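You operate a simulated robot arm through the tools that you are given. There is no shell and no other tool.

You run a simulated two-armed robot. Do the job below in one go: nothing can be reset, and whatever is moved stays where it is left.

JOB
Move the black hose end to the green-neck bottle, shut the lower drawer, rinse once and shut the valve.
Fine: pull the lower drawer well out first; open the rinse valve, push RINSE, then shut the valve; the rest stays.

It is judged by the outcome, as a careful person would: the job done as asked, and still so three seconds after it is handed in. It fails if anything else is knocked over, pushed out of place, dropped, spilled or broken.

ROBOT AND FRAMES
Two 7-joint arms with fingered hands on one trunk that stands fixed in place. Base frame: the origin is at the foot of the trunk, x ahead of it, y to its left, z up. Units: m, degrees, N and s.
The left shoulder is at [0.07, 0.162, 1.163], the right one opposite. With the tool pointing down near the work surface each hand reaches from about 0.1 to 0.66 m from the base axis, measured 20 degrees to its own side. Payload 4 kg a hand.
The tool frame of a hand sits at the grasp point between the pads (the TCP): z along the fingers, y along the line on which they close. The tips reach 0.026 m beyond it. The gripper opens to 0.132 m; its body begins 0.073 m behind the TCP. The gripper is a hand of 4 fingers: y runs from the thumb to the fingers, the wrist lies at [0, 0, -0.224] in the tool frame, and closing takes about 1.5 s.
Orientation is that of the tool frame in the base frame, as a unit quaternion [x, y, z, w]. With the fingers straight down and closing along the base's y, the tool's x points along the base's -x, its y along +y and its z along -z.

CONTROLS
- The arms move only by the tool nudge_tool. It takes "left_increments", "right_increments" or both (then of equal length, played together; a hand with none holds still); each is a list of rows, each a list of 7 numbers: the finger opening in m, from 0 to 0.132, then the shift along the tool's x, y, z in units of 25 mm (1.0 is 25 mm), then the turn, a rotation vector about the tool's x, y, z in units of 8 degrees (1.0 is 8 degrees). In form: [[gripper, dx, dy, dz, wx, wy, wz], ...]. A call has 1 to 20 rows; each row shifts and turns the commanded pose from where the row before left it, along the tool's axes as they then stand. A call with a number of a shift or a turn outside -1 to 1 is refused whole. Rows are played at 5 a second. More than 0.05 m and 8.6 degrees between two rows, or a gripper value outside its range, and nothing of the call is played. A pose out of reach is approached as far as the arm can. The call stops where the force on the tool passes 40 N (or 10 N more than at its start, if that is more) or the arm is blocked; 0.2 s more then pass. Each finger travels about 0.045 m/s and halts on what it meets, pressing with about 28 N; the grip force reading is that of the motor and also rises with nothing between the fingers. The clock runs only during rows and for 0.2 s after the last one: add rows that do not move to give the fingers time. It gives the time, the measured TCP pose, the force on the tool (base axes), the opening and the grip force at its end, in the units of the frame above (readings bear some noise), with the torque about the TCP (base axes, N m) and any sound that the robot's microphone picked up.
- Cameras (640 x 400 px; columns grow to the right, rows downward): "scene" is now at [0.1286, 0.0431, 1.3932]; the picture's right is [0.46, -0.89, 0.00], its down [-0.48, -0.25, -0.84] and it looks along [0.74, 0.39, -0.55] (base axes); focal length 214 px, centre (320, 200). "left" rides on the left gripper at [-0.073, 0.006, -0.094] in its tool frame; the picture's right is [-0.08, -1.00, 0.00], its down [0.79, -0.06, -0.62] and it looks along [0.61, -0.05, 0.79] (tool axes); focal length 230 px, centre (320, 200). "right" rides on the right gripper at [0.073, 0.006, -0.094] in its tool frame; the picture's right is [-0.08, 1.00, 0.00], its down [-0.78, -0.06, -0.62] and it looks along [-0.62, -0.05, 0.79] (tool axes); focal length 230 px, centre (320, 200). There is no depth. A picture from a camera that has moved, and an enlarged one, comes with that camera's place and axes in the base frame and with its lens.
- capture(camera): a new picture of that camera. It takes no simulated time.
- raise_lower(by): slides the trunk up (or, below 0, down) by that many m; the arms and the scene camera ride with it, the base frame stays. It gives what a move gives, with no picture.
- set_grasp(shape, hand): the hand has 4 fingers and takes this shape, open, in about a second: jaw (thumb against the fingers, like two jaws); tri (thumb and two fingers); tip (a fingertip pinch); poke (one finger out to press); point (the index stretched); flat (the hand flat); cup (the hand cupped); fist (a fist). The gripper value then closes the fingers along that shape, each until it touches; the sizes above hold for jaw. It gives what a move gives, with no picture.
- pan_tilt(pan, tilt): turns the head with the scene camera to pan (to the left, within 86 degrees either way) and tilt (down, from -29 to 69), counted from straight ahead of the robot. It gives what a move gives.
- zoom(camera, box): a new picture of the part [left, top, right, bottom] of that camera's present view, enlarged. It takes no simulated time.
- close_job(): hands the job in; it is judged then, once.

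Places have to be worked out from the pictures, the camera data and where the tool is seen. Open the grippers and draw the arms clear of the work before you hand the job in, unless the task says otherwise.

The tools are called after "Emit:" by a JSON object that holds its "api" and its "payload". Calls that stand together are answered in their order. nudge_tool: Moves the arms, as the interface text tells. Its arguments: {"type":"object","properties":{"left_increments":{"type":"array"},"right_increments":{"type":"array"}},"required":[]} The other tools are called the same way: raise_lower (by) moves the trunk up or down; set_grasp (shape, hand) gives the hand a shape; pan_tilt (pan, tilt) turns the head that bears the scene camera; capture (camera) takes a picture; zoom (camera, box) takes an enlarged picture of a part of a camera's view; close_job () hands the job in.

At the start:

```text
time: 0.0
left_tcp_pos: [0.4213, 0.549, 1.305]
left_tcp_rot: [0.0, 1.0, 0.001, 0.0]
left_ft_force: [0.4, -0.7, 0.4]
left_torque: [0.02, -0.03, 0.01]
left_finger_gap: 0.1319
left_gripper_force: 0.1
left_shape: jaw
right_tcp_pos: [0.4837, 0.0153, 1.3029]
right_tcp_rot: [0.0, 1.0, 0.0, 0.0]
right_ft_force: [-0.9, -0.6, 0.0]
right_torque: [-0.02, 0.01, -0.01]
right_finger_gap: 0.1318
right_gripper_force: 0.0
right_shape: jaw
trunk travel left (down, up): [-0.643, 0.297]
head pan, tilt (commanded): [27.6, 33.2]
```

scene: 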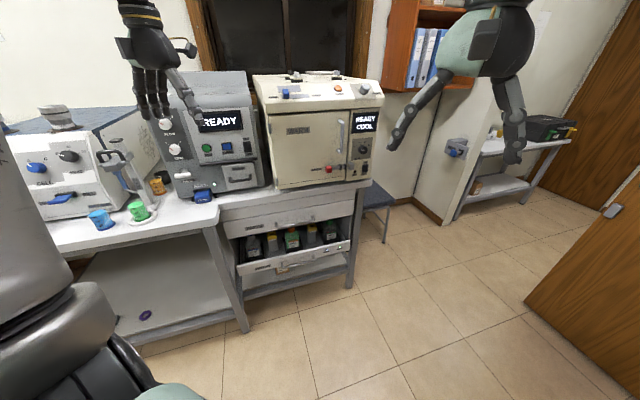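
right: 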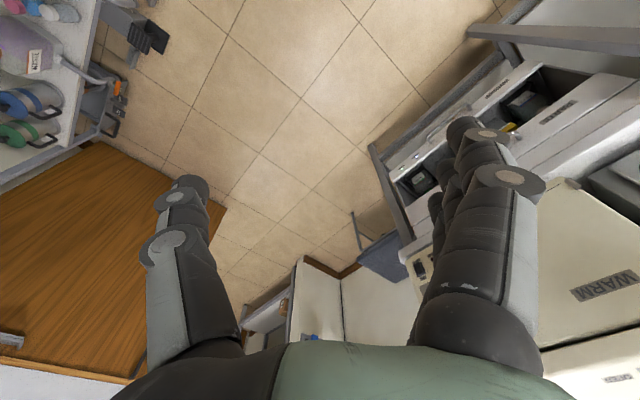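
left: 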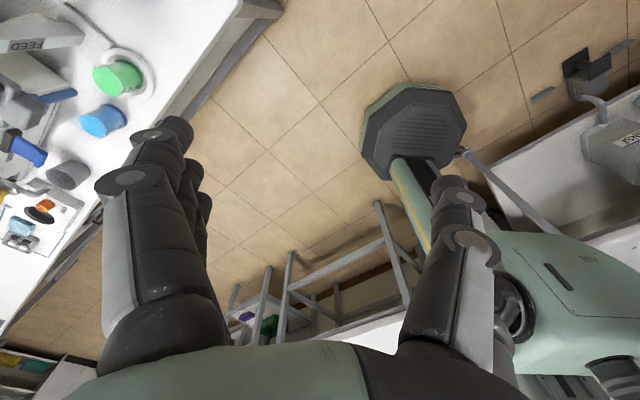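

The scene shows a bench with two machines to the left-front, and an open drawer with bottles below the cream machine. I look closer at the drawers and the machines before moving.

Emit:
{"api": "zoom", "payload": {"camera": "scene", "box": [200, 170, 400, 310]}}

Emit:
{"api": "zoom", "payload": {"camera": "scene", "box": [140, 60, 400, 220]}}

Emit:
{"api": "zoom", "payload": {"camera": "scene", "box": [0, 90, 220, 250]}}

```text
2.86 times, centred on (300, 240) of scene
camera zoom: at [0.1286, 0.0431, 1.3932], right [0.46, -0.89, 0.0], down [-0.48, -0.25, -0.84], along [0.74, 0.39, -0.55], focal length 613 px, centre (377, 86)
```

zoom: 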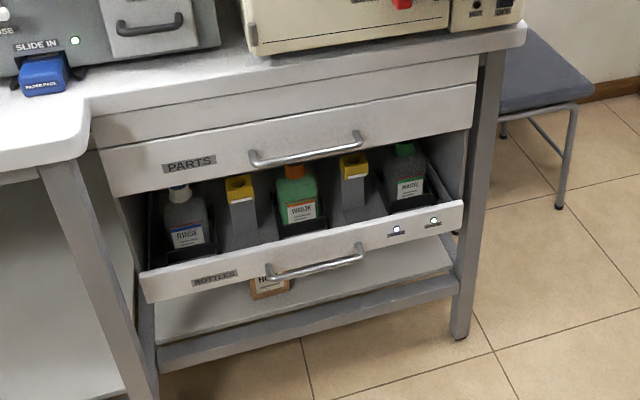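

```text
2.46 times, centred on (270, 140) of scene
camera zoom: at [0.1286, 0.0431, 1.3932], right [0.46, -0.89, 0.0], down [-0.48, -0.25, -0.84], along [0.74, 0.39, -0.55], focal length 528 px, centre (443, 348)
```

zoom: 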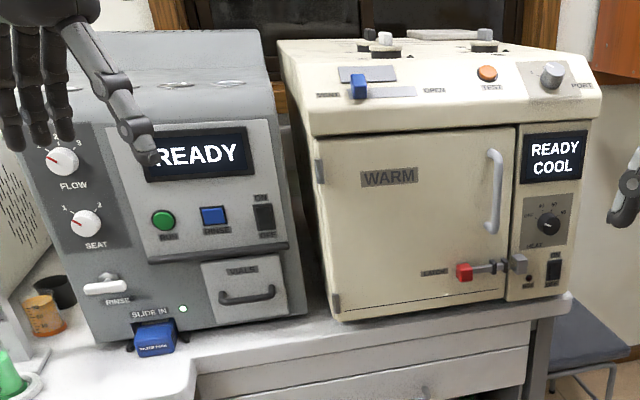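

```text
2.50 times, centred on (110, 170) of scene
camera zoom: at [0.1286, 0.0431, 1.3932], right [0.46, -0.89, 0.0], down [-0.48, -0.25, -0.84], along [0.74, 0.39, -0.55], focal length 536 px, centre (845, 275)
```

zoom: 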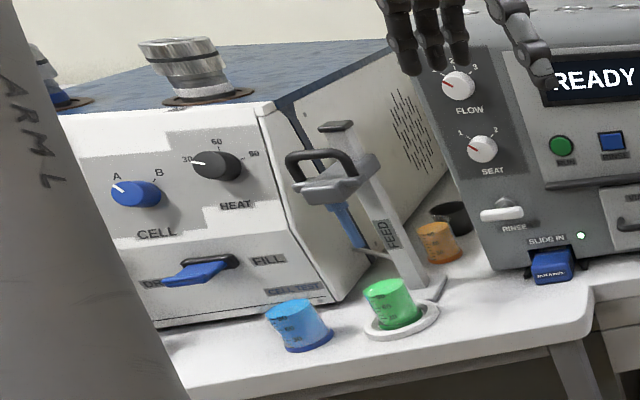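

The bench top appears to be at about z≈0.88, and the lower drawer is partly open with bottles inside. I turn the head down onto the drawer for a better look at the hoses.

Emit:
{"api": "pan_tilt", "payload": {"pan": 36, "tilt": 48}}

Emit:
{"api": "capture", "payload": {"camera": "scene"}}

Emit:
{"api": "zoom", "payload": {"camera": "scene", "box": [240, 110, 420, 220]}}

```text
time: 0.8
left_tcp_pos: [0.4209, 0.5488, 1.3042]
left_tcp_rot: [0.0, 1.0, 0.001, 0.0]
left_ft_force: [-0.6, -0.2, 0.9]
left_torque: [0.0, -0.01, -0.02]
left_finger_gap: 0.1319
left_gripper_force: 0.1
left_shape: jaw
right_tcp_pos: [0.4844, 0.0163, 1.303]
right_tcp_rot: [0.0, 1.0, 0.0, 0.0]
right_ft_force: [-0.4, -0.1, 0.2]
right_torque: [-0.01, 0.0, 0.03]
right_finger_gap: 0.1317
right_gripper_force: 0.0
right_shape: jaw
trunk travel left (down, up): [-0.643, 0.297]
head pan, tilt (commanded): [36.0, 48.0]
```

```text
taken
camera scene: at [0.1135, 0.0482, 1.3714], right [0.59, -0.81, 0.0], down [-0.6, -0.44, -0.67], along [0.54, 0.39, -0.74], focal length 214 px, centre (320, 200)
```

scene: 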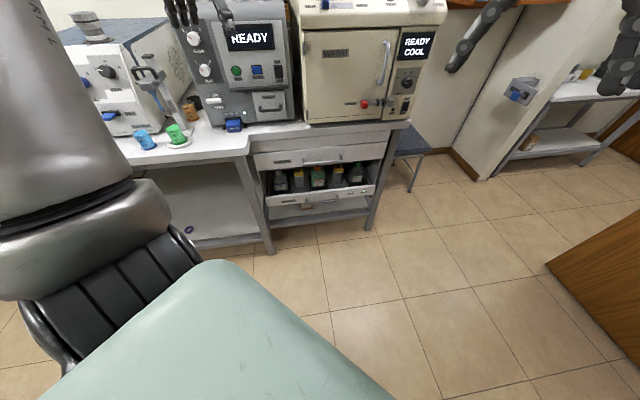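

```text
3.56 times, centred on (330, 165) of scene
camera zoom: at [0.1135, 0.0482, 1.3714], right [0.59, -0.81, 0.0], down [-0.6, -0.44, -0.67], along [0.54, 0.39, -0.74], focal length 763 px, centre (284, 324)
```

zoom: 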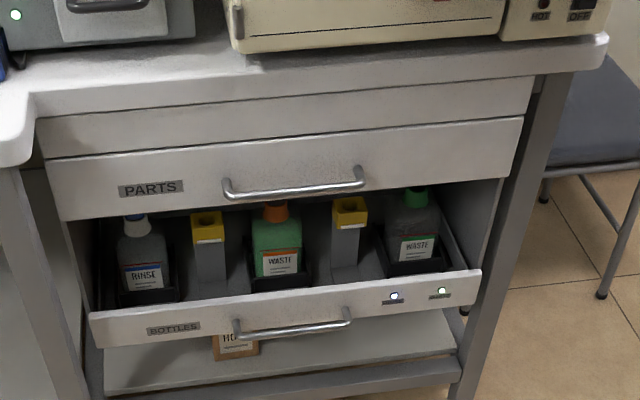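

The lower drawer front sits slightly out with bottles behind it; the bench runs at about 45° to my x axis. I lower the trunk to get a second viewpoint for triangulation; nothing lies below the hands at that height.

Emit:
{"api": "raise_lower", "payload": {"by": -0.2}}

Emit:
{"api": "pan_tilt", "payload": {"pan": 40, "tilt": 38}}

Emit:
{"api": "capture", "payload": {"camera": "scene"}}

Emit:
{"api": "zoom", "payload": {"camera": "scene", "box": [230, 100, 430, 225]}}

```text
time: 2.9
left_tcp_pos: [0.4202, 0.5493, 1.1048]
left_tcp_rot: [0.0, 1.0, 0.0, 0.0]
left_ft_force: [-1.0, -0.5, 0.2]
left_torque: [-0.01, 0.01, 0.01]
left_finger_gap: 0.1317
left_gripper_force: 0.1
left_shape: jaw
right_tcp_pos: [0.4843, 0.0162, 1.1022]
right_tcp_rot: [0.0, 1.0, 0.0, 0.0]
right_ft_force: [0.8, -0.3, 0.2]
right_torque: [0.0, -0.06, 0.02]
right_finger_gap: 0.1316
right_gripper_force: 0.1
right_shape: jaw
trunk travel left (down, up): [-0.443, 0.497]
head pan, tilt (commanded): [36.0, 48.0]
```

```text
time: 3.7
left_tcp_pos: [0.4202, 0.5498, 1.1045]
left_tcp_rot: [0.0, 1.0, 0.001, 0.0]
left_ft_force: [-0.7, 0.8, 0.1]
left_torque: [-0.03, 0.05, -0.01]
left_finger_gap: 0.1319
left_gripper_force: 0.0
left_shape: jaw
right_tcp_pos: [0.4831, 0.0158, 1.1025]
right_tcp_rot: [0.0, 1.0, 0.0, 0.0]
right_ft_force: [-0.4, -0.2, 0.1]
right_torque: [0.01, -0.01, 0.01]
right_finger_gap: 0.1317
right_gripper_force: 0.0
right_shape: jaw
trunk travel left (down, up): [-0.443, 0.497]
head pan, tilt (commanded): [40.0, 38.0]
```

```text
taken
camera scene: at [0.1158, 0.0573, 1.1857], right [0.64, -0.77, 0.0], down [-0.47, -0.4, -0.79], along [0.6, 0.51, -0.62], focal length 214 px, centre (320, 200)
```

scene: 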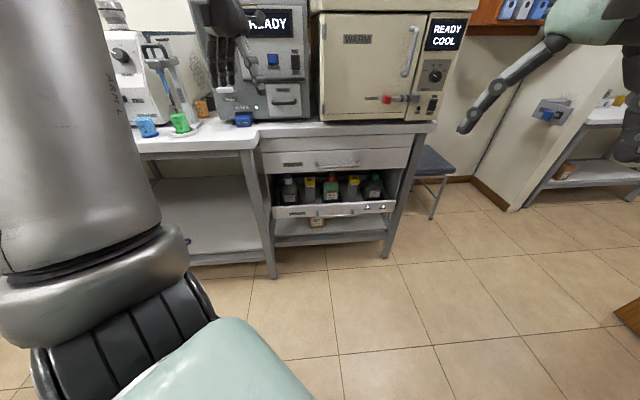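

```text
3.20 times, centred on (330, 162) of scene
camera zoom: at [0.1158, 0.0573, 1.1857], right [0.64, -0.77, 0.0], down [-0.47, -0.4, -0.79], along [0.6, 0.51, -0.62], focal length 686 px, centre (288, 320)
```

zoom: 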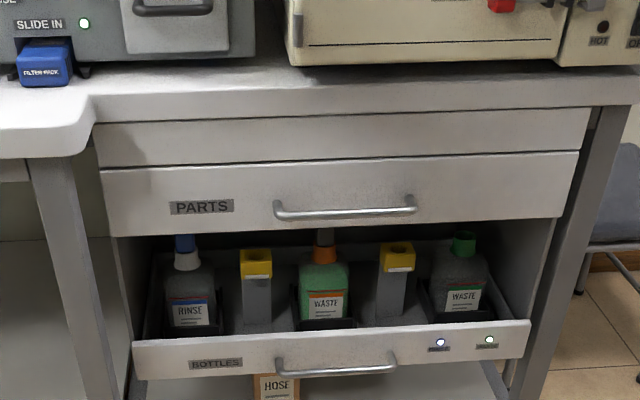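

I triangulated the lower drawer handle at about (0.775, 0.512, 0.465), the orange neck near (0.84, 0.59, 0.62) and the green neck near (1.00, 0.44, 0.62); the bench faces me at about 45° left. I zoom in on bottles, hose and valve details.

Emit:
{"api": "zoom", "payload": {"camera": "scene", "box": [268, 162, 348, 212]}}

Emit:
{"api": "zoom", "payload": {"camera": "scene", "box": [320, 162, 400, 220]}}

Emit:
{"api": "pan_tilt", "payload": {"pan": 45, "tilt": 10}}

Emit:
{"api": "capture", "payload": {"camera": "scene"}}

Emit:
{"api": "zoom", "payload": {"camera": "scene", "box": [170, 100, 330, 260]}}

```text
8.00 times, centred on (308, 187) of scene
camera zoom: at [0.1158, 0.0573, 1.1857], right [0.64, -0.77, 0.0], down [-0.47, -0.4, -0.79], along [0.6, 0.51, -0.62], focal length 1716 px, centre (416, 304)
```

zoom: 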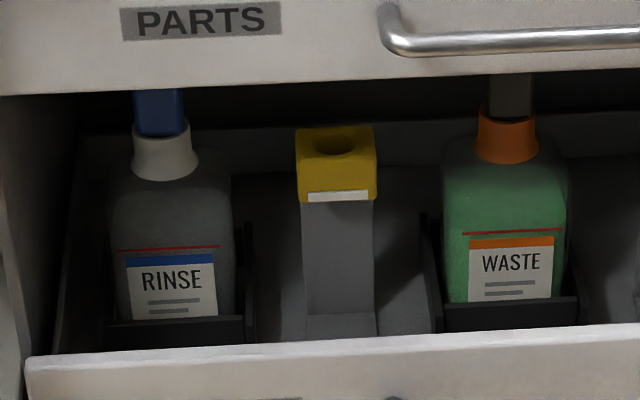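

```text
6.90 times, centred on (360, 191) of scene
camera zoom: at [0.1158, 0.0573, 1.1857], right [0.64, -0.77, 0.0], down [-0.47, -0.4, -0.79], along [0.6, 0.51, -0.62], focal length 1479 px, centre (44, 262)
```

zoom: 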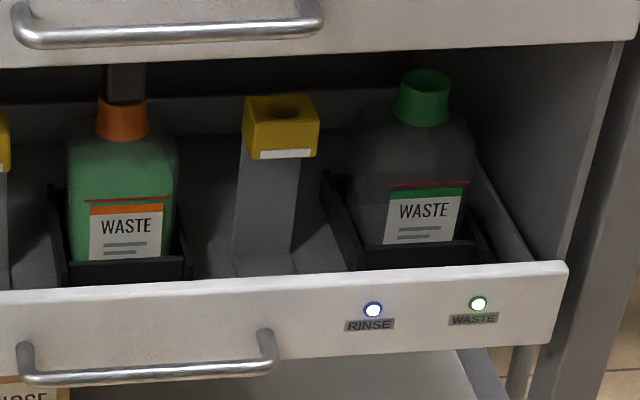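

```text
time: 4.6
left_tcp_pos: [0.42, 0.5488, 1.1043]
left_tcp_rot: [0.0, 1.0, 0.0, 0.0]
left_ft_force: [0.2, -0.1, -1.0]
left_torque: [0.02, -0.02, -0.01]
left_finger_gap: 0.1318
left_gripper_force: 0.1
left_shape: jaw
right_tcp_pos: [0.4831, 0.0173, 1.1035]
right_tcp_rot: [0.0, 1.0, 0.0, 0.0]
right_ft_force: [1.0, 0.3, 0.0]
right_torque: [-0.01, -0.07, 0.02]
right_finger_gap: 0.132
right_gripper_force: 0.0
right_shape: jaw
trunk travel left (down, up): [-0.443, 0.497]
head pan, tilt (commanded): [45.0, 10.0]
```

```text
taken
camera scene: at [0.1155, 0.0676, 1.2304], right [0.71, -0.71, 0.0], down [-0.12, -0.12, -0.98], along [0.7, 0.7, -0.17], focal length 214 px, centre (320, 200)
```

scene: 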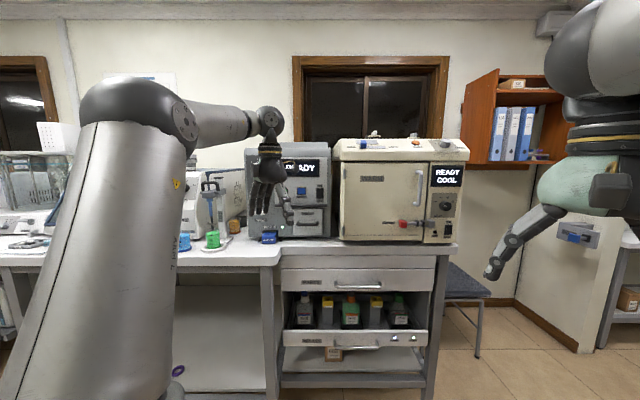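

```text
2.50 times, centred on (250, 180) of scene
camera zoom: at [0.1155, 0.0676, 1.2304], right [0.71, -0.71, 0.0], down [-0.12, -0.12, -0.98], along [0.7, 0.7, -0.17], focal length 536 px, centre (495, 250)
```

zoom: 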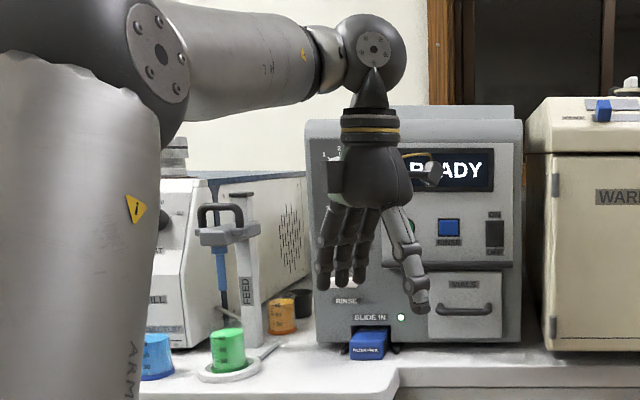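

The bench is square to 45° pan: blue RINSE button near z≈1.10, white RINSE valve lever near z≈0.985, and lamps RINSE/WASTE are lit on the drawer front; the black hose end stands in the orange-neck bottle. I lower the trunk another 0.2 m and bring the left hand in front of the lower drawer handle.

Emit:
{"api": "raise_lower", "payload": {"by": -0.2}}

Emit:
{"api": "nudge_tool", "payload": {"left_increments": [[0.132, -0.526, -0.68, 0.938, 0, 0, 0], [0.132, -0.526, -0.68, 0.938, 0, 0, 0], [0.132, -0.526, -0.68, 0.938, 0, 0, 0], [0.132, -0.526, -0.68, 0.938, 0, 0, 0], [0.132, -0.526, -0.68, 0.938, 0, 0, 0], [0.132, -0.526, -0.68, 0.938, 0, 0, 0], [0.132, -0.526, -0.68, 0.938, 0, 0, 0], [0.132, -0.526, -0.68, 0.938, 0, 0, 0], [0.132, -0.526, -0.68, 0.938, 0, 0, 0], [0.132, -0.526, -0.68, 0.938, 0, 0, 0], [0.132, -0.526, -0.68, 0.938, 0, 0, 0], [0.132, -0.526, -0.68, 0.938, 0, 0, 0], [0.132, -0.526, -0.68, 0.938, 0, 0, 0]]}}

Emit:
{"api": "pan_tilt", "payload": {"pan": 45, "tilt": 30}}

Emit:
{"api": "capture", "payload": {"camera": "scene"}}

```text
time: 6.8
left_tcp_pos: [0.4196, 0.5484, 0.9056]
left_tcp_rot: [0.001, 1.0, 0.001, 0.0]
left_ft_force: [1.3, 0.0, 0.0]
left_torque: [-0.02, 0.01, 0.01]
left_finger_gap: 0.132
left_gripper_force: 0.1
left_shape: jaw
right_tcp_pos: [0.4843, 0.0152, 0.9029]
right_tcp_rot: [0.0, 1.0, 0.0, 0.0]
right_ft_force: [0.4, -0.5, 1.3]
right_torque: [-0.02, 0.0, 0.01]
right_finger_gap: 0.1319
right_gripper_force: 0.1
right_shape: jaw
trunk travel left (down, up): [-0.243, 0.697]
head pan, tilt (commanded): [45.0, 10.0]
```

```text
time: 9.6
left_tcp_pos: [0.5898, 0.3304, 0.599]
left_tcp_rot: [0.0, 1.0, 0.001, 0.001]
left_ft_force: [-0.8, -0.5, 0.3]
left_torque: [0.0, -0.01, -0.01]
left_finger_gap: 0.132
left_gripper_force: 0.1
left_shape: jaw
right_tcp_pos: [0.4844, 0.0156, 0.9031]
right_tcp_rot: [0.0, 1.0, 0.0, 0.0]
right_ft_force: [1.2, -0.3, -0.3]
right_torque: [0.0, -0.01, 0.03]
right_finger_gap: 0.1319
right_gripper_force: 0.0
right_shape: jaw
trunk travel left (down, up): [-0.243, 0.697]
head pan, tilt (commanded): [45.0, 10.0]
```

```text
time: 10.4
left_tcp_pos: [0.5902, 0.3299, 0.5992]
left_tcp_rot: [0.0, 1.0, 0.0, -0.001]
left_ft_force: [0.1, 0.3, 0.0]
left_torque: [-0.03, -0.02, 0.04]
left_finger_gap: 0.1319
left_gripper_force: 0.0
left_shape: jaw
right_tcp_pos: [0.4851, 0.0166, 0.9035]
right_tcp_rot: [0.001, 1.0, 0.0, 0.0]
right_ft_force: [0.1, -0.4, 0.5]
right_torque: [0.01, -0.02, 0.01]
right_finger_gap: 0.132
right_gripper_force: 0.0
right_shape: jaw
trunk travel left (down, up): [-0.243, 0.697]
head pan, tilt (commanded): [45.0, 30.0]
```

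```text
taken
camera scene: at [0.1137, 0.0657, 0.9982], right [0.71, -0.71, 0.0], down [-0.35, -0.35, -0.87], along [0.61, 0.61, -0.5], focal length 214 px, centre (320, 200)
```

scene: 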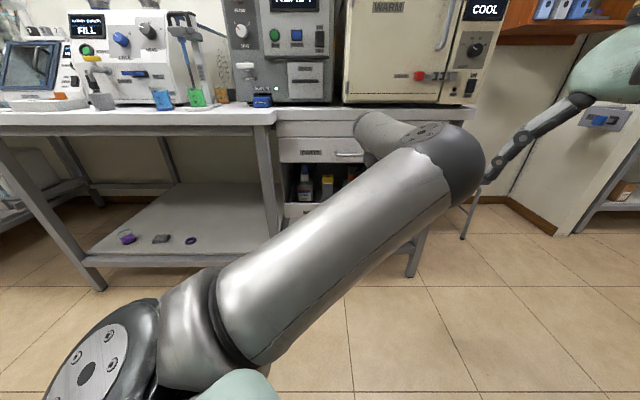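

The left arm's elbow swung right, close to the right hand. I move the right hand well to the right before rotating the left wrist.

Emit:
{"api": "nudge_tool", "payload": {"right_increments": [[0.132, 0.2, -1, 0, 0, 0, 0], [0.132, 0.2, -1, 0, 0, 0, 0], [0.132, 0.2, -1, 0, 0, 0, 0], [0.132, 0.2, -1, 0, 0, 0, 0], [0.132, 0.2, -1, 0, 0, 0, 0], [0.132, 0.2, -1, 0, 0, 0, 0], [0.132, 0.2, -1, 0, 0, 0, 0], [0.132, 0.2, -1, 0, 0, 0, 0], [0.132, 0.2, -1, 0, 0, 0, 0], [0.132, 0.2, -1, 0, 0, 0, 0], [0.132, 0.2, -1, 0, 0, 0, 0], [0.132, 0.2, -1, 0, 0, 0, 0]]}}

Emit:
{"api": "capture", "payload": {"camera": "left"}}

Emit:
{"api": "capture", "payload": {"camera": "scene"}}

```text
time: 13.0
left_tcp_pos: [0.5909, 0.3302, 0.5991]
left_tcp_rot: [0.001, 1.0, 0.0, 0.0]
left_ft_force: [-0.2, -0.4, -0.3]
left_torque: [-0.01, 0.01, 0.04]
left_finger_gap: 0.1316
left_gripper_force: 0.1
left_shape: jaw
right_tcp_pos: [0.4463, -0.2573, 0.8467]
right_tcp_rot: [0.0, 1.0, 0.001, 0.002]
right_ft_force: [0.3, 0.0, -0.4]
right_torque: [-0.03, 0.02, 0.02]
right_finger_gap: 0.1318
right_gripper_force: 0.1
right_shape: jaw
right hand out of reach, approached as far as the arm can: row 3, 6, 7, 8, 9, 10, 11, 12
trunk travel left (down, up): [-0.243, 0.697]
head pan, tilt (commanded): [45.0, 30.0]
```

```text
taken
camera left: at [0.6644, 0.3353, 0.6944], right [0.08, -1.0, 0.0], down [-0.79, -0.06, 0.62], along [-0.61, -0.05, -0.79], focal length 230 px, centre (320, 200)
```

left: 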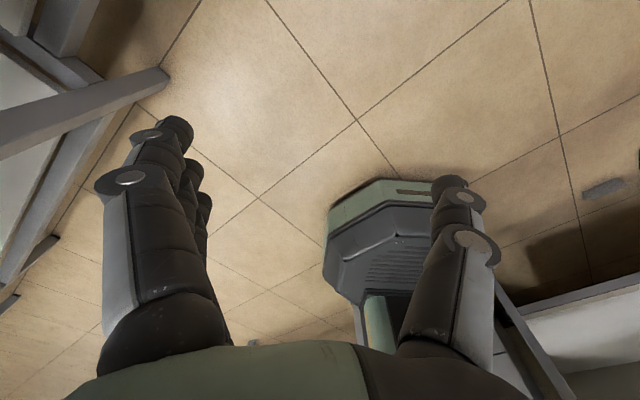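

```text
taken
camera scene: at [0.1138, 0.0653, 0.9982], right [0.71, -0.71, 0.0], down [-0.35, -0.35, -0.87], along [0.61, 0.61, -0.5], focal length 214 px, centre (320, 200)
```

scene: 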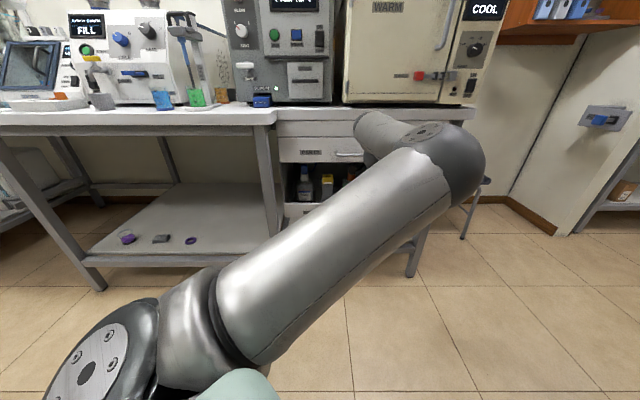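

The right hand is clear. Now I yaw the left hand 45° so it lines up with the drawer, then tilt it forward.

Emit:
{"api": "nudge_tool", "payload": {"left_increments": [[0.1, 0, 0, 0, 0, 0, 0.9375], [0.1, 0, 0, 0, 0, 0, 0.9375], [0.1, 0, 0, 0, 0, 0, 0.9375], [0.1, 0, 0, 0, 0, 0, 0.9375], [0.1, 0, 0, 0, 0, 0, 0.9375], [0.1, 0, 0, 0, 0, 0, 0.9375], [0.1, 0, 0, 0, -0.9375, 0, 0], [0.1, 0, 0, 0, -0.9375, 0, 0], [0.1, 0, 0, 0, -0.9375, 0, 0], [0.1, 0, 0, 0, -0.9375, 0, 0]]}}

Emit:
{"api": "capture", "payload": {"camera": "scene"}}

Emit:
{"api": "capture", "payload": {"camera": "left"}}

```text
time: 15.4
left_tcp_pos: [0.5854, 0.3954, 0.5457]
left_tcp_rot: [0.359, 0.908, 0.209, 0.055]
left_ft_force: [0.5, -0.3, -0.6]
left_torque: [0.01, 0.0, 0.02]
left_finger_gap: 0.1002
left_gripper_force: 0.1
left_shape: jaw
left hand out of reach, approached as far as the arm can: row 9, 10
right_tcp_pos: [0.447, -0.2561, 0.8476]
right_tcp_rot: [0.0, 1.0, 0.001, 0.003]
right_ft_force: [0.0, 0.3, 0.9]
right_torque: [0.0, 0.0, 0.03]
right_finger_gap: 0.1321
right_gripper_force: 0.0
right_shape: jaw
trunk travel left (down, up): [-0.243, 0.697]
head pan, tilt (commanded): [45.0, 30.0]
stopped in row 10 (left hand): the arm was blocked; the commanded pose is now the measured one
```

```text
taken
camera scene: at [0.1136, 0.0659, 0.9981], right [0.71, -0.71, 0.0], down [-0.35, -0.35, -0.87], along [0.61, 0.61, -0.5], focal length 214 px, centre (320, 200)
```

scene: 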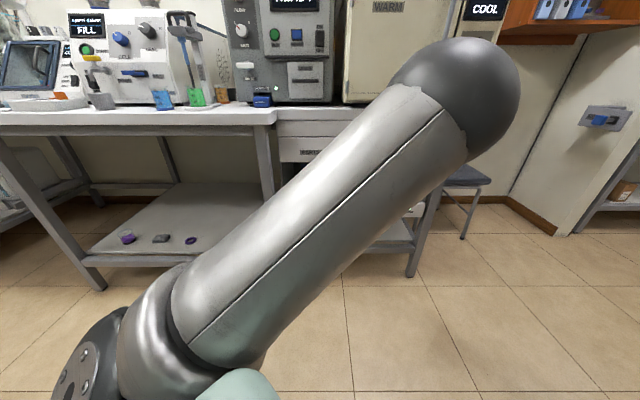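

```text
taken
camera left: at [0.6196, 0.3175, 0.6306], right [-0.57, -0.7, -0.42], down [-0.77, 0.28, 0.57], along [-0.28, 0.65, -0.7], focal length 230 px, centre (320, 200)
```

left: 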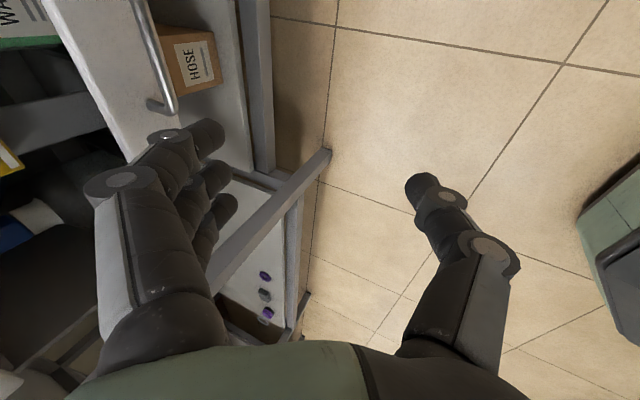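

The wrist got too close to the shoulder there, so the elbow folded and blocked. I raise the trunk 0.25 m so the arm can reach forward-down at a natural slant.

Emit:
{"api": "raise_lower", "payload": {"by": 0.25}}

Emit:
{"api": "capture", "payload": {"camera": "scene"}}

Emit:
{"api": "capture", "payload": {"camera": "left"}}

```text
time: 18.0
left_tcp_pos: [0.5864, 0.3953, 0.7958]
left_tcp_rot: [0.359, 0.907, 0.211, 0.055]
left_ft_force: [0.3, -0.4, 0.2]
left_torque: [-0.03, -0.01, 0.05]
left_finger_gap: 0.1002
left_gripper_force: 0.0
left_shape: jaw
right_tcp_pos: [0.447, -0.2554, 1.0965]
right_tcp_rot: [0.0, 1.0, 0.001, 0.002]
right_ft_force: [-0.5, -0.9, -0.5]
right_torque: [0.03, -0.02, 0.04]
right_finger_gap: 0.1319
right_gripper_force: 0.1
right_shape: jaw
trunk travel left (down, up): [-0.493, 0.447]
head pan, tilt (commanded): [45.0, 30.0]
```

```text
taken
camera scene: at [0.1138, 0.0656, 1.2481], right [0.71, -0.71, 0.0], down [-0.35, -0.35, -0.87], along [0.61, 0.61, -0.5], focal length 214 px, centre (320, 200)
```

scene: 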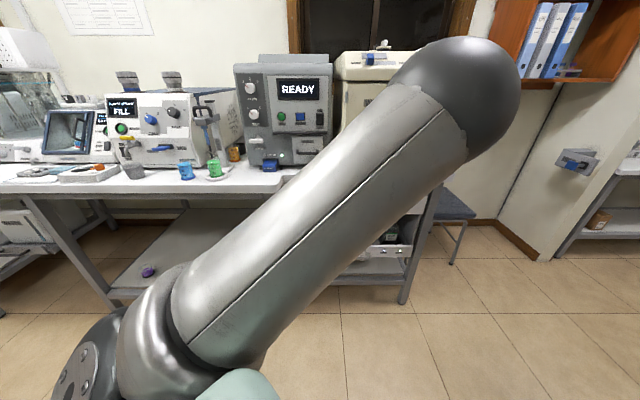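

```text
taken
camera left: at [0.6201, 0.317, 0.8817], right [-0.57, -0.7, -0.42], down [-0.77, 0.28, 0.57], along [-0.28, 0.65, -0.7], focal length 230 px, centre (320, 200)
```

left: 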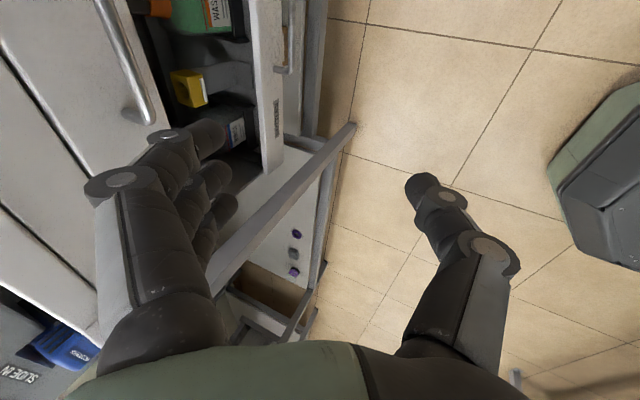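

The left camera now shows the drawer handle and fingers; I move the hand forward and down toward the lower handle, staying in front of the upper handle, and watch whether the arm tracks.

Emit:
{"api": "nudge_tool", "payload": {"left_increments": [[0.1, -0.27, -0.087, 0.987, 0, 0, 0], [0.1, -0.27, -0.087, 0.987, 0, 0, 0], [0.1, -0.27, -0.087, 0.987, 0, 0, 0], [0.1, -0.27, -0.087, 0.987, 0, 0, 0], [0.1, -0.27, -0.087, 0.987, 0, 0, 0], [0.1, -0.27, -0.087, 0.987, 0, 0, 0], [0.1, -0.27, -0.087, 0.987, 0, 0, 0], [0.1, -0.27, -0.087, 0.987, 0, 0, 0], [0.1, -0.27, -0.087, 0.987, 0, 0, 0], [0.1, -0.27, -0.087, 0.987, 0, 0, 0]]}}

Emit:
{"api": "capture", "payload": {"camera": "scene"}}

Emit:
{"api": "capture", "payload": {"camera": "left"}}

```text
time: 20.2
left_tcp_pos: [0.6847, 0.4171, 0.561]
left_tcp_rot: [0.362, 0.906, 0.212, 0.055]
left_ft_force: [0.3, 0.3, 0.3]
left_torque: [-0.03, -0.01, 0.02]
left_finger_gap: 0.1005
left_gripper_force: 0.1
left_shape: jaw
right_tcp_pos: [0.4471, -0.2554, 1.0973]
right_tcp_rot: [0.0, 1.0, 0.001, 0.001]
right_ft_force: [0.2, 0.0, 0.4]
right_torque: [0.0, 0.01, 0.02]
right_finger_gap: 0.1317
right_gripper_force: 0.1
right_shape: jaw
trunk travel left (down, up): [-0.493, 0.447]
head pan, tilt (commanded): [45.0, 30.0]
```

```text
taken
camera scene: at [0.1144, 0.0663, 1.2481], right [0.71, -0.71, 0.0], down [-0.35, -0.35, -0.87], along [0.61, 0.61, -0.5], focal length 214 px, centre (320, 200)
```

scene: 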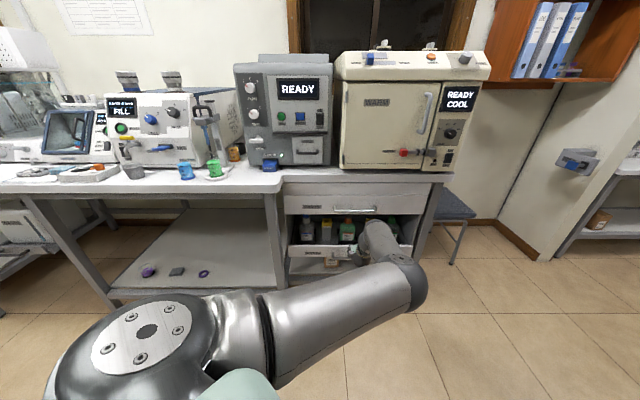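

```text
taken
camera left: at [0.7194, 0.3391, 0.6455], right [-0.57, -0.7, -0.43], down [-0.77, 0.28, 0.57], along [-0.28, 0.66, -0.7], focal length 230 px, centre (320, 200)
```

left: 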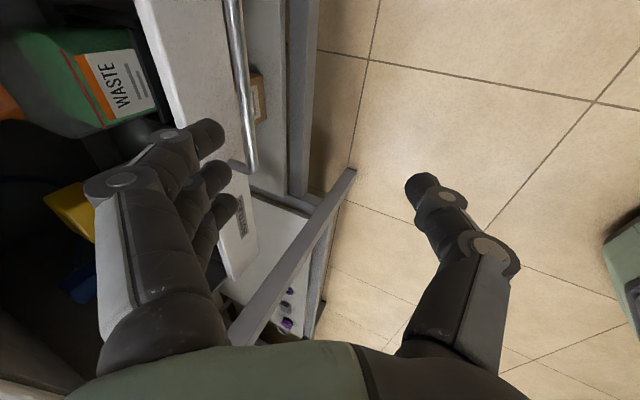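

The handle bar lies at n≈0.91 (45° direction), u from 0.10 to 0.28, matching my estimate; the gap behind the bar is only about 3 cm, so I'll pinch it from the front. I tilt the hand to near-horizontal here.

Emit:
{"api": "nudge_tool", "payload": {"left_increments": [[0.08, 0, 0, 0, -0.94, 0, 0], [0.08, 0, 0, 0, -0.94, 0, 0], [0.08, 0, 0, 0, -0.94, 0, 0], [0.08, 0, 0, 0, -0.94, 0, 0], [0.08, 0, 0, 0, -0.94, 0, 0], [0.08, 0, 0, 0, -0.94, 0, 0]]}}

Emit:
{"api": "capture", "payload": {"camera": "scene"}}

Emit:
{"api": "capture", "payload": {"camera": "left"}}

```text
time: 21.6
left_tcp_pos: [0.6856, 0.4189, 0.5626]
left_tcp_rot: [0.313, 0.754, 0.544, 0.191]
left_ft_force: [0.9, 0.6, 0.4]
left_torque: [0.01, 0.05, 0.01]
left_finger_gap: 0.0802
left_gripper_force: 0.1
left_shape: jaw
right_tcp_pos: [0.4475, -0.2554, 1.0977]
right_tcp_rot: [0.0, 1.0, 0.001, 0.002]
right_ft_force: [-0.2, -0.2, -0.1]
right_torque: [0.03, 0.0, -0.02]
right_finger_gap: 0.1319
right_gripper_force: 0.1
right_shape: jaw
trunk travel left (down, up): [-0.493, 0.447]
head pan, tilt (commanded): [45.0, 30.0]
```

```text
taken
camera scene: at [0.114, 0.0658, 1.2482], right [0.71, -0.71, 0.0], down [-0.35, -0.35, -0.87], along [0.61, 0.61, -0.5], focal length 214 px, centre (320, 200)
```

scene: 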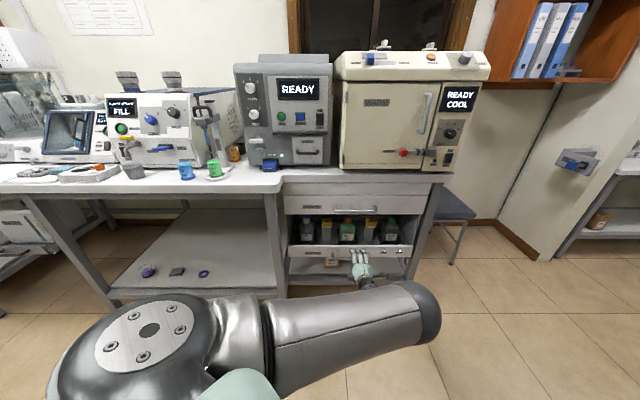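

```text
taken
camera left: at [0.6824, 0.3033, 0.596], right [-0.21, -0.26, -0.94], down [-0.98, 0.09, 0.19], along [0.03, 0.96, -0.28], focal length 230 px, centre (320, 200)
```

left: 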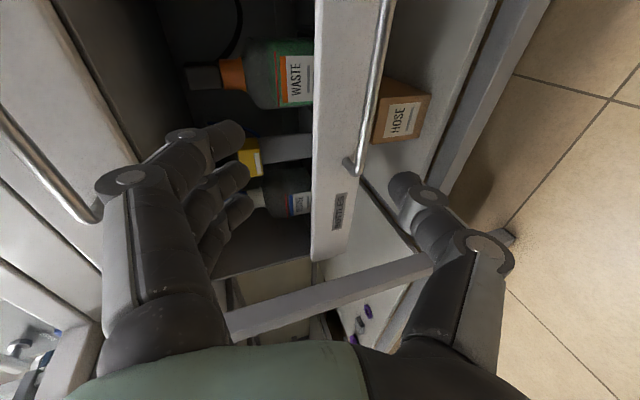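

The hand tracked and is nearly horizontal, and the left camera confirms the bar at z≈0.463. I move to a pre-grasp 5 cm in front of the bar.

Emit:
{"api": "nudge_tool", "payload": {"left_increments": [[0.07, -0.115, -0.51, 0.95, 0, -0.09, 0], [0.07, -0.115, -0.51, 0.95, 0, -0.09, 0], [0.07, -0.115, -0.51, 0.95, 0, -0.09, 0], [0.07, -0.115, -0.51, 0.95, 0, -0.09, 0], [0.07, 0, 0, 0, 0, 0, 0]]}}

Emit:
{"api": "capture", "payload": {"camera": "left"}}

Emit:
{"api": "zoom", "payload": {"camera": "scene", "box": [280, 190, 440, 290]}}

```text
time: 22.8
left_tcp_pos: [0.7401, 0.4638, 0.4791]
left_tcp_rot: [0.328, 0.749, 0.536, 0.209]
left_ft_force: [-0.1, 0.6, -0.7]
left_torque: [0.01, 0.01, -0.04]
left_finger_gap: 0.0709
left_gripper_force: 0.0
left_shape: jaw
right_tcp_pos: [0.4456, -0.2561, 1.0966]
right_tcp_rot: [0.0, 1.0, 0.001, 0.002]
right_ft_force: [0.5, 0.7, -0.2]
right_torque: [0.0, 0.0, -0.01]
right_finger_gap: 0.1316
right_gripper_force: 0.0
right_shape: jaw
trunk travel left (down, up): [-0.493, 0.447]
head pan, tilt (commanded): [45.0, 30.0]
```

```text
taken
camera left: at [0.7317, 0.3508, 0.5158], right [-0.21, -0.27, -0.94], down [-0.97, 0.14, 0.18], along [0.08, 0.95, -0.29], focal length 230 px, centre (320, 200)
```

left: 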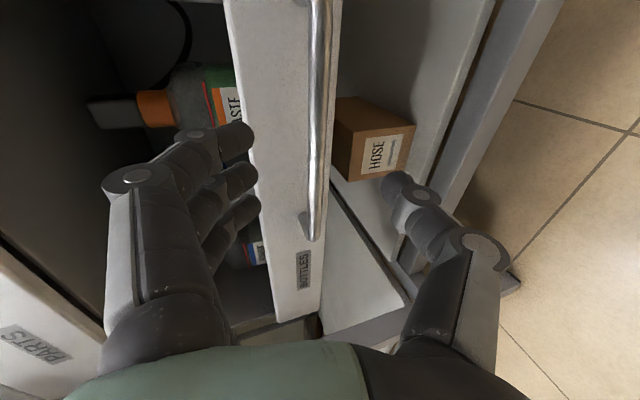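

```text
4.00 times, centred on (360, 240) of scene
camera zoom: at [0.1135, 0.0646, 1.2482], right [0.71, -0.71, 0.0], down [-0.35, -0.35, -0.87], along [0.61, 0.61, -0.5], focal length 858 px, centre (160, 40)
```

zoom: 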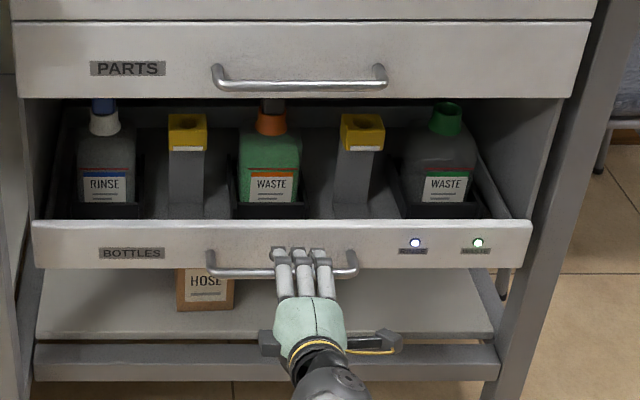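

Bar is 6 cm ahead of the grasp point and well centred in the opening. I advance 5.2 cm and close on the bar.

Emit:
{"api": "nudge_tool", "payload": {"left_increments": [[0.07, 0, 0.05, 0.52, 0, 0, 0], [0.07, 0, 0.05, 0.52, 0, 0, 0], [0.07, 0, 0.05, 0.52, 0, 0, 0], [0.07, 0, 0, 0.52, 0, 0, 0], [0.07, 0, 0, 0, 0, 0, 0], [0.04, 0, 0, 0, 0, 0, 0], [0.02, 0, 0, 0, 0, 0, 0], [0.0, 0, 0, 0, 0, 0, 0], [0.0, 0, 0, 0, 0, 0, 0], [0.0, 0, 0, 0, 0, 0, 0], [0.0, 0, 0, 0, 0, 0, 0], [0.0, 0, 0, 0, 0, 0, 0]]}}

Emit:
{"api": "capture", "payload": {"camera": "left"}}

Emit:
{"api": "zoom", "payload": {"camera": "scene", "box": [280, 190, 440, 290]}}

```text
time: 25.4
left_tcp_pos: [0.7492, 0.4825, 0.4801]
left_tcp_rot: [0.327, 0.75, 0.536, 0.21]
left_ft_force: [0.5, -0.5, -0.3]
left_torque: [-0.01, -0.01, -0.01]
left_finger_gap: 0.0
left_gripper_force: 28.2
left_shape: jaw
left hand out of reach, approached as far as the arm can: row 2, 3, 4
right_tcp_pos: [0.4473, -0.2561, 1.0971]
right_tcp_rot: [0.0, 1.0, 0.0, 0.002]
right_ft_force: [-0.5, 0.2, 0.1]
right_torque: [0.0, -0.04, -0.01]
right_finger_gap: 0.1319
right_gripper_force: 0.1
right_shape: jaw
trunk travel left (down, up): [-0.493, 0.447]
head pan, tilt (commanded): [45.0, 30.0]
```

```text
taken
camera left: at [0.7421, 0.3688, 0.5156], right [-0.21, -0.27, -0.94], down [-0.97, 0.14, 0.18], along [0.08, 0.95, -0.29], focal length 230 px, centre (320, 200)
```

left: 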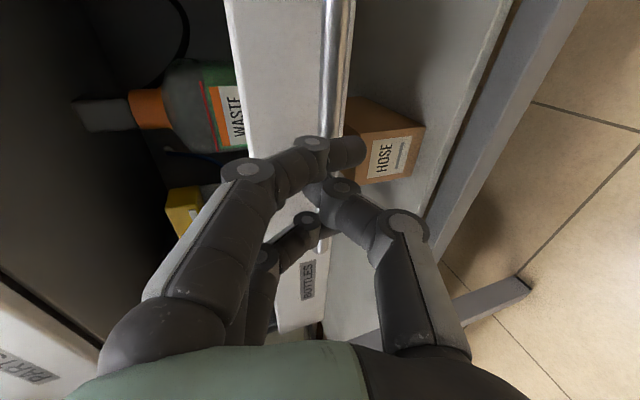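

```text
4.00 times, centred on (360, 240) of scene
camera zoom: at [0.1137, 0.0657, 1.2481], right [0.71, -0.71, 0.0], down [-0.35, -0.35, -0.87], along [0.61, 0.61, -0.5], focal length 858 px, centre (160, 40)
```

zoom: 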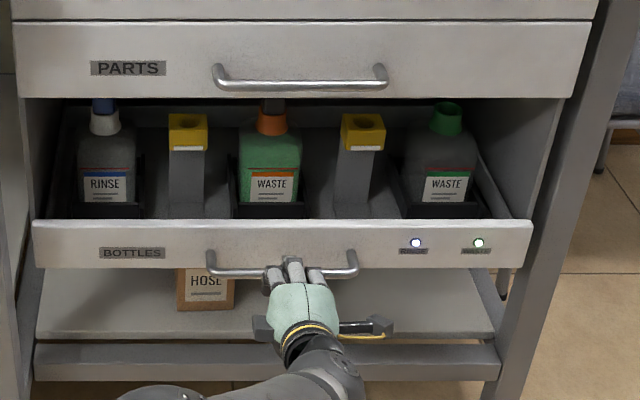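

The advance fell short: the wrist reaches only about 0.72 m from the shoulder, so the fingers closed in front of the bar. I back off, lift the hand 12 cm, and then lower the trunk by 12 cm to bring the shoulder closer.

Emit:
{"api": "nudge_tool", "payload": {"left_increments": [[0.0, 0, 0, -1, 0, 0, 0], [0.0, 0, 0, -1, 0, 0, 0], [0.03, 0, 0, -1, 0, 0, 0], [0.07, 0, 0.9, -0.32, 0, 0, 0], [0.07, 0, 0.9, -0.32, 0, 0, 0], [0.07, 0, 0.9, -0.32, 0, 0, 0], [0.07, 0, 0.9, -0.32, 0, 0, 0], [0.07, 0, 0.9, -0.32, 0, 0, 0]]}}

Emit:
{"api": "raise_lower", "payload": {"by": -0.13}}

Emit:
{"api": "capture", "payload": {"camera": "left"}}

```text
time: 27.4
left_tcp_pos: [0.7031, 0.5078, 0.6725]
left_tcp_rot: [0.3, 0.729, 0.586, 0.188]
left_ft_force: [0.0, 0.5, -1.2]
left_torque: [0.01, -0.03, 0.0]
left_finger_gap: 0.0688
left_gripper_force: 0.0
left_shape: jaw
right_tcp_pos: [0.4467, -0.2563, 1.0963]
right_tcp_rot: [0.0, 1.0, 0.002, 0.001]
right_ft_force: [0.2, 0.6, -0.1]
right_torque: [-0.01, -0.02, 0.0]
right_finger_gap: 0.1317
right_gripper_force: 0.0
right_shape: jaw
trunk travel left (down, up): [-0.493, 0.447]
head pan, tilt (commanded): [45.0, 30.0]
stopped in row 8 (left hand): the arm was blocked; the commanded pose is now the measured one
```

```text
time: 28.9
left_tcp_pos: [0.7023, 0.5075, 0.5405]
left_tcp_rot: [0.302, 0.73, 0.584, 0.188]
left_ft_force: [0.8, -0.6, 0.1]
left_torque: [0.03, -0.02, 0.03]
left_finger_gap: 0.0694
left_gripper_force: 0.1
left_shape: jaw
right_tcp_pos: [0.4472, -0.2555, 0.967]
right_tcp_rot: [-0.001, 1.0, 0.001, 0.001]
right_ft_force: [0.2, -0.1, -0.1]
right_torque: [0.02, -0.01, -0.02]
right_finger_gap: 0.1318
right_gripper_force: 0.0
right_shape: jaw
trunk travel left (down, up): [-0.363, 0.577]
head pan, tilt (commanded): [45.0, 30.0]
```

```text
taken
camera left: at [0.7011, 0.3918, 0.5658], right [-0.16, -0.18, -0.97], down [-0.99, 0.05, 0.15], along [0.02, 0.98, -0.19], focal length 230 px, centre (320, 200)
```

left: 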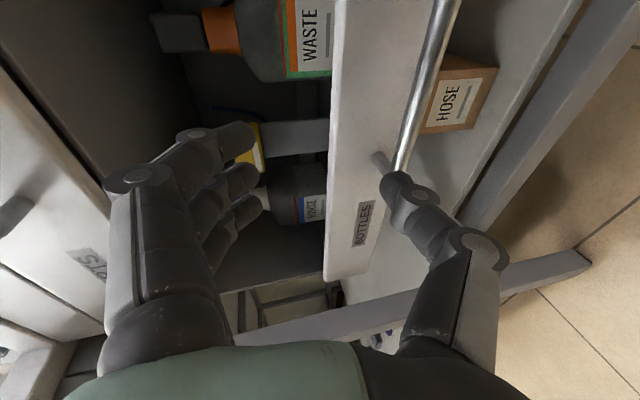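

The hand drifted up-left when the arm was near its limit but touched nothing (forces ~0). I check the arm posture in the scene before moving again.

Emit:
{"api": "capture", "payload": {"camera": "scene"}}

Emit:
{"api": "zoom", "payload": {"camera": "scene", "box": [260, 150, 420, 250]}}

```text
taken
camera scene: at [0.1135, 0.0657, 1.1182], right [0.71, -0.71, 0.0], down [-0.35, -0.35, -0.87], along [0.61, 0.61, -0.5], focal length 214 px, centre (320, 200)
```

scene: 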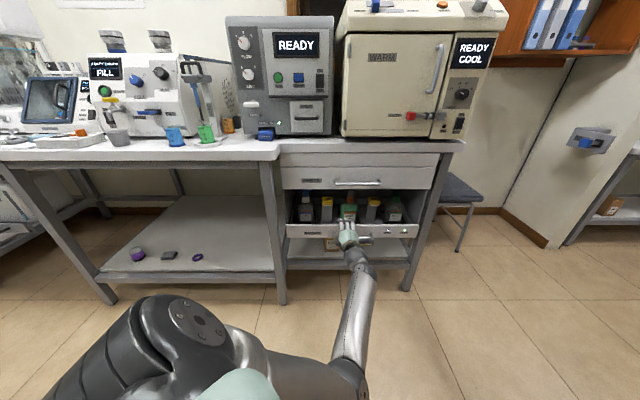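

```text
4.00 times, centred on (340, 200) of scene
camera zoom: at [0.1135, 0.0657, 1.1182], right [0.71, -0.71, 0.0], down [-0.35, -0.35, -0.87], along [0.61, 0.61, -0.5], focal length 858 px, centre (240, 200)
```

zoom: 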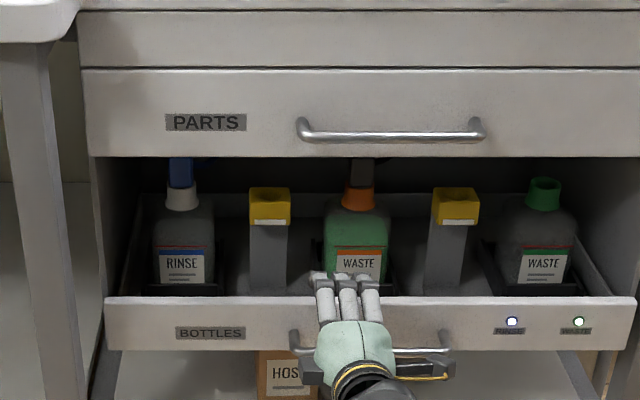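

The arm is now in a good elbow-low posture pointing at the drawer. I retreat 2 cm and use the trunk to bring the hand down to the bar's height, which also shortens the reach.

Emit:
{"api": "nudge_tool", "payload": {"left_increments": [[0.07, 0, 0, -0.5, 0, 0, 0], [0.07, 0, 0, -0.5, 0, 0, 0], [0.07, -0.6, 0, 0, 0, 0, 0], [0.07, -0.6, 0, 0, 0, 0, 0]]}}

Emit:
{"api": "raise_lower", "payload": {"by": -0.07}}

Emit:
{"api": "capture", "payload": {"camera": "left"}}

Emit:
{"api": "zoom", "payload": {"camera": "scene", "box": [260, 140, 420, 240]}}

```text
time: 29.9
left_tcp_pos: [0.711, 0.4847, 0.5586]
left_tcp_rot: [0.294, 0.725, 0.594, 0.187]
left_ft_force: [0.4, -0.1, -1.0]
left_torque: [-0.01, 0.02, -0.01]
left_finger_gap: 0.0695
left_gripper_force: 0.0
left_shape: jaw
right_tcp_pos: [0.447, -0.2556, 0.9665]
right_tcp_rot: [0.0, 1.0, 0.001, 0.001]
right_ft_force: [0.1, -0.7, -0.5]
right_torque: [0.02, 0.05, 0.02]
right_finger_gap: 0.1318
right_gripper_force: 0.1
right_shape: jaw
trunk travel left (down, up): [-0.363, 0.577]
head pan, tilt (commanded): [45.0, 30.0]
```

```text
time: 31.0
left_tcp_pos: [0.7103, 0.4848, 0.4869]
left_tcp_rot: [0.296, 0.724, 0.594, 0.187]
left_ft_force: [-0.3, -0.6, 0.5]
left_torque: [0.0, 0.0, 0.04]
left_finger_gap: 0.0693
left_gripper_force: 0.0
left_shape: jaw
right_tcp_pos: [0.4461, -0.2565, 0.898]
right_tcp_rot: [-0.001, 1.0, 0.001, 0.001]
right_ft_force: [0.2, 0.0, 0.6]
right_torque: [0.0, 0.02, -0.03]
right_finger_gap: 0.1319
right_gripper_force: 0.1
right_shape: jaw
trunk travel left (down, up): [-0.293, 0.647]
head pan, tilt (commanded): [45.0, 30.0]
```

```text
taken
camera left: at [0.7102, 0.3672, 0.5093], right [-0.15, -0.17, -0.97], down [-0.99, 0.04, 0.14], along [0.02, 0.98, -0.17], focal length 230 px, centre (320, 200)
```

left: 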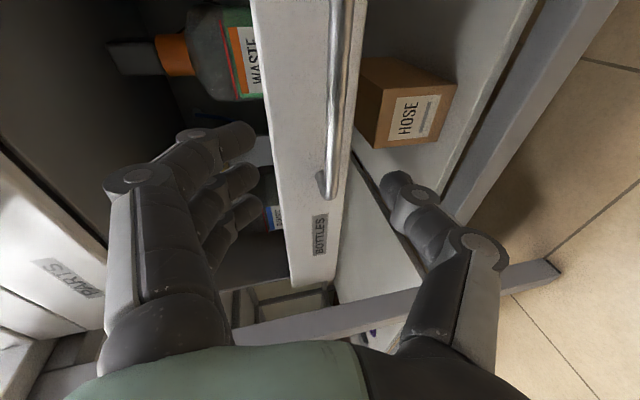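

```text
4.00 times, centred on (340, 190) of scene
camera zoom: at [0.1134, 0.0657, 1.0482], right [0.71, -0.71, 0.0], down [-0.35, -0.35, -0.87], along [0.61, 0.61, -0.5], focal length 858 px, centre (240, 240)
```

zoom: 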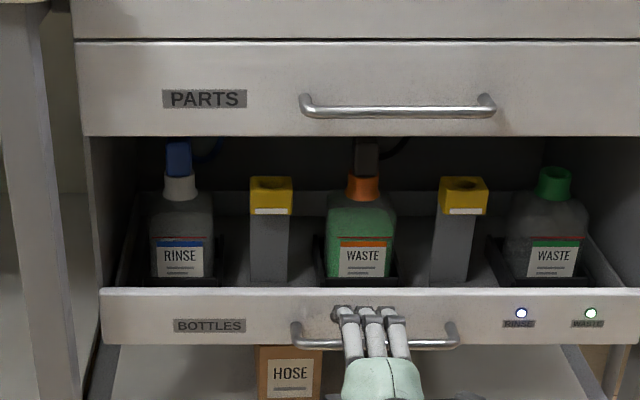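

The bar is centred at about n=0.909, z≈0.464, 6.4 cm ahead. I align sideways, square up yaw, and advance with open fingers; then check before closing.

Emit:
{"api": "nudge_tool", "payload": {"left_increments": [[0.07, -0.5, -0.12, 0, 0, -0.3, 0], [0.07, -0.5, -0.12, 0, 0, -0.3, 0], [0.07, 0, 0, 0.57, 0, 0, 0], [0.07, 0, 0, 0.57, 0, 0, 0], [0.07, 0, 0, 0.57, 0, 0, 0], [0.07, 0, 0, 0.57, 0, 0, 0], [0.07, 0, 0, 0, 0, 0, 0]]}}

Emit:
{"api": "capture", "payload": {"camera": "left"}}

Emit:
{"api": "zoom", "payload": {"camera": "scene", "box": [300, 180, 400, 242]}}

```text
time: 32.6
left_tcp_pos: [0.7678, 0.4887, 0.4529]
left_tcp_rot: [0.327, 0.721, 0.57, 0.22]
left_ft_force: [0.7, 0.7, 0.1]
left_torque: [-0.01, 0.01, 0.01]
left_finger_gap: 0.0692
left_gripper_force: 0.1
left_shape: jaw
right_tcp_pos: [0.4455, -0.2549, 0.8974]
right_tcp_rot: [0.0, 1.0, 0.001, 0.002]
right_ft_force: [0.2, -0.6, -0.1]
right_torque: [0.0, 0.01, -0.02]
right_finger_gap: 0.1315
right_gripper_force: 0.1
right_shape: jaw
trunk travel left (down, up): [-0.293, 0.647]
head pan, tilt (commanded): [45.0, 30.0]
```

```text
taken
camera left: at [0.7556, 0.3729, 0.4792], right [-0.17, -0.19, -0.97], down [-0.98, 0.14, 0.14], along [0.11, 0.97, -0.21], focal length 230 px, centre (320, 200)
```

left: 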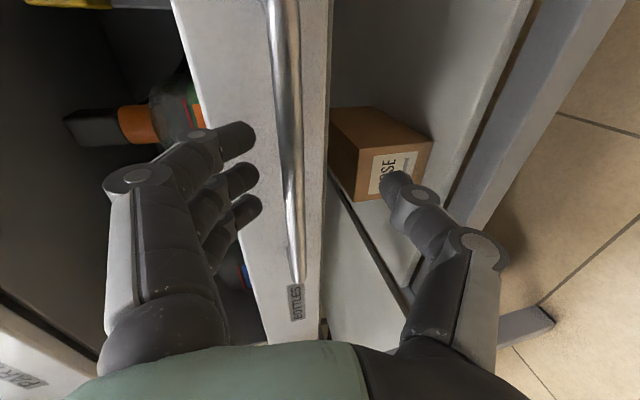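

```text
6.40 times, centred on (350, 211) of scene
camera zoom: at [0.1136, 0.0657, 1.0482], right [0.71, -0.71, 0.0], down [-0.35, -0.35, -0.87], along [0.61, 0.61, -0.5], focal length 1373 px, centre (128, 130)
```

zoom: 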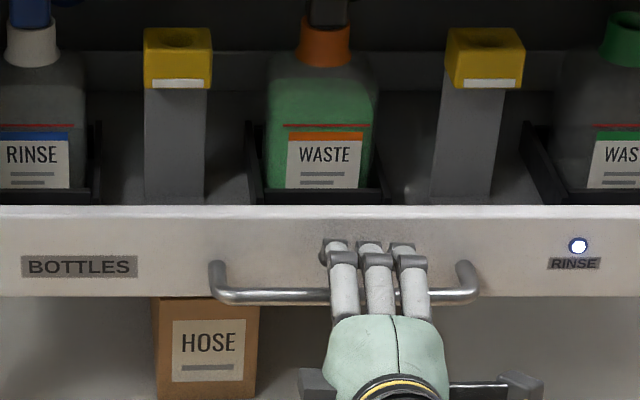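

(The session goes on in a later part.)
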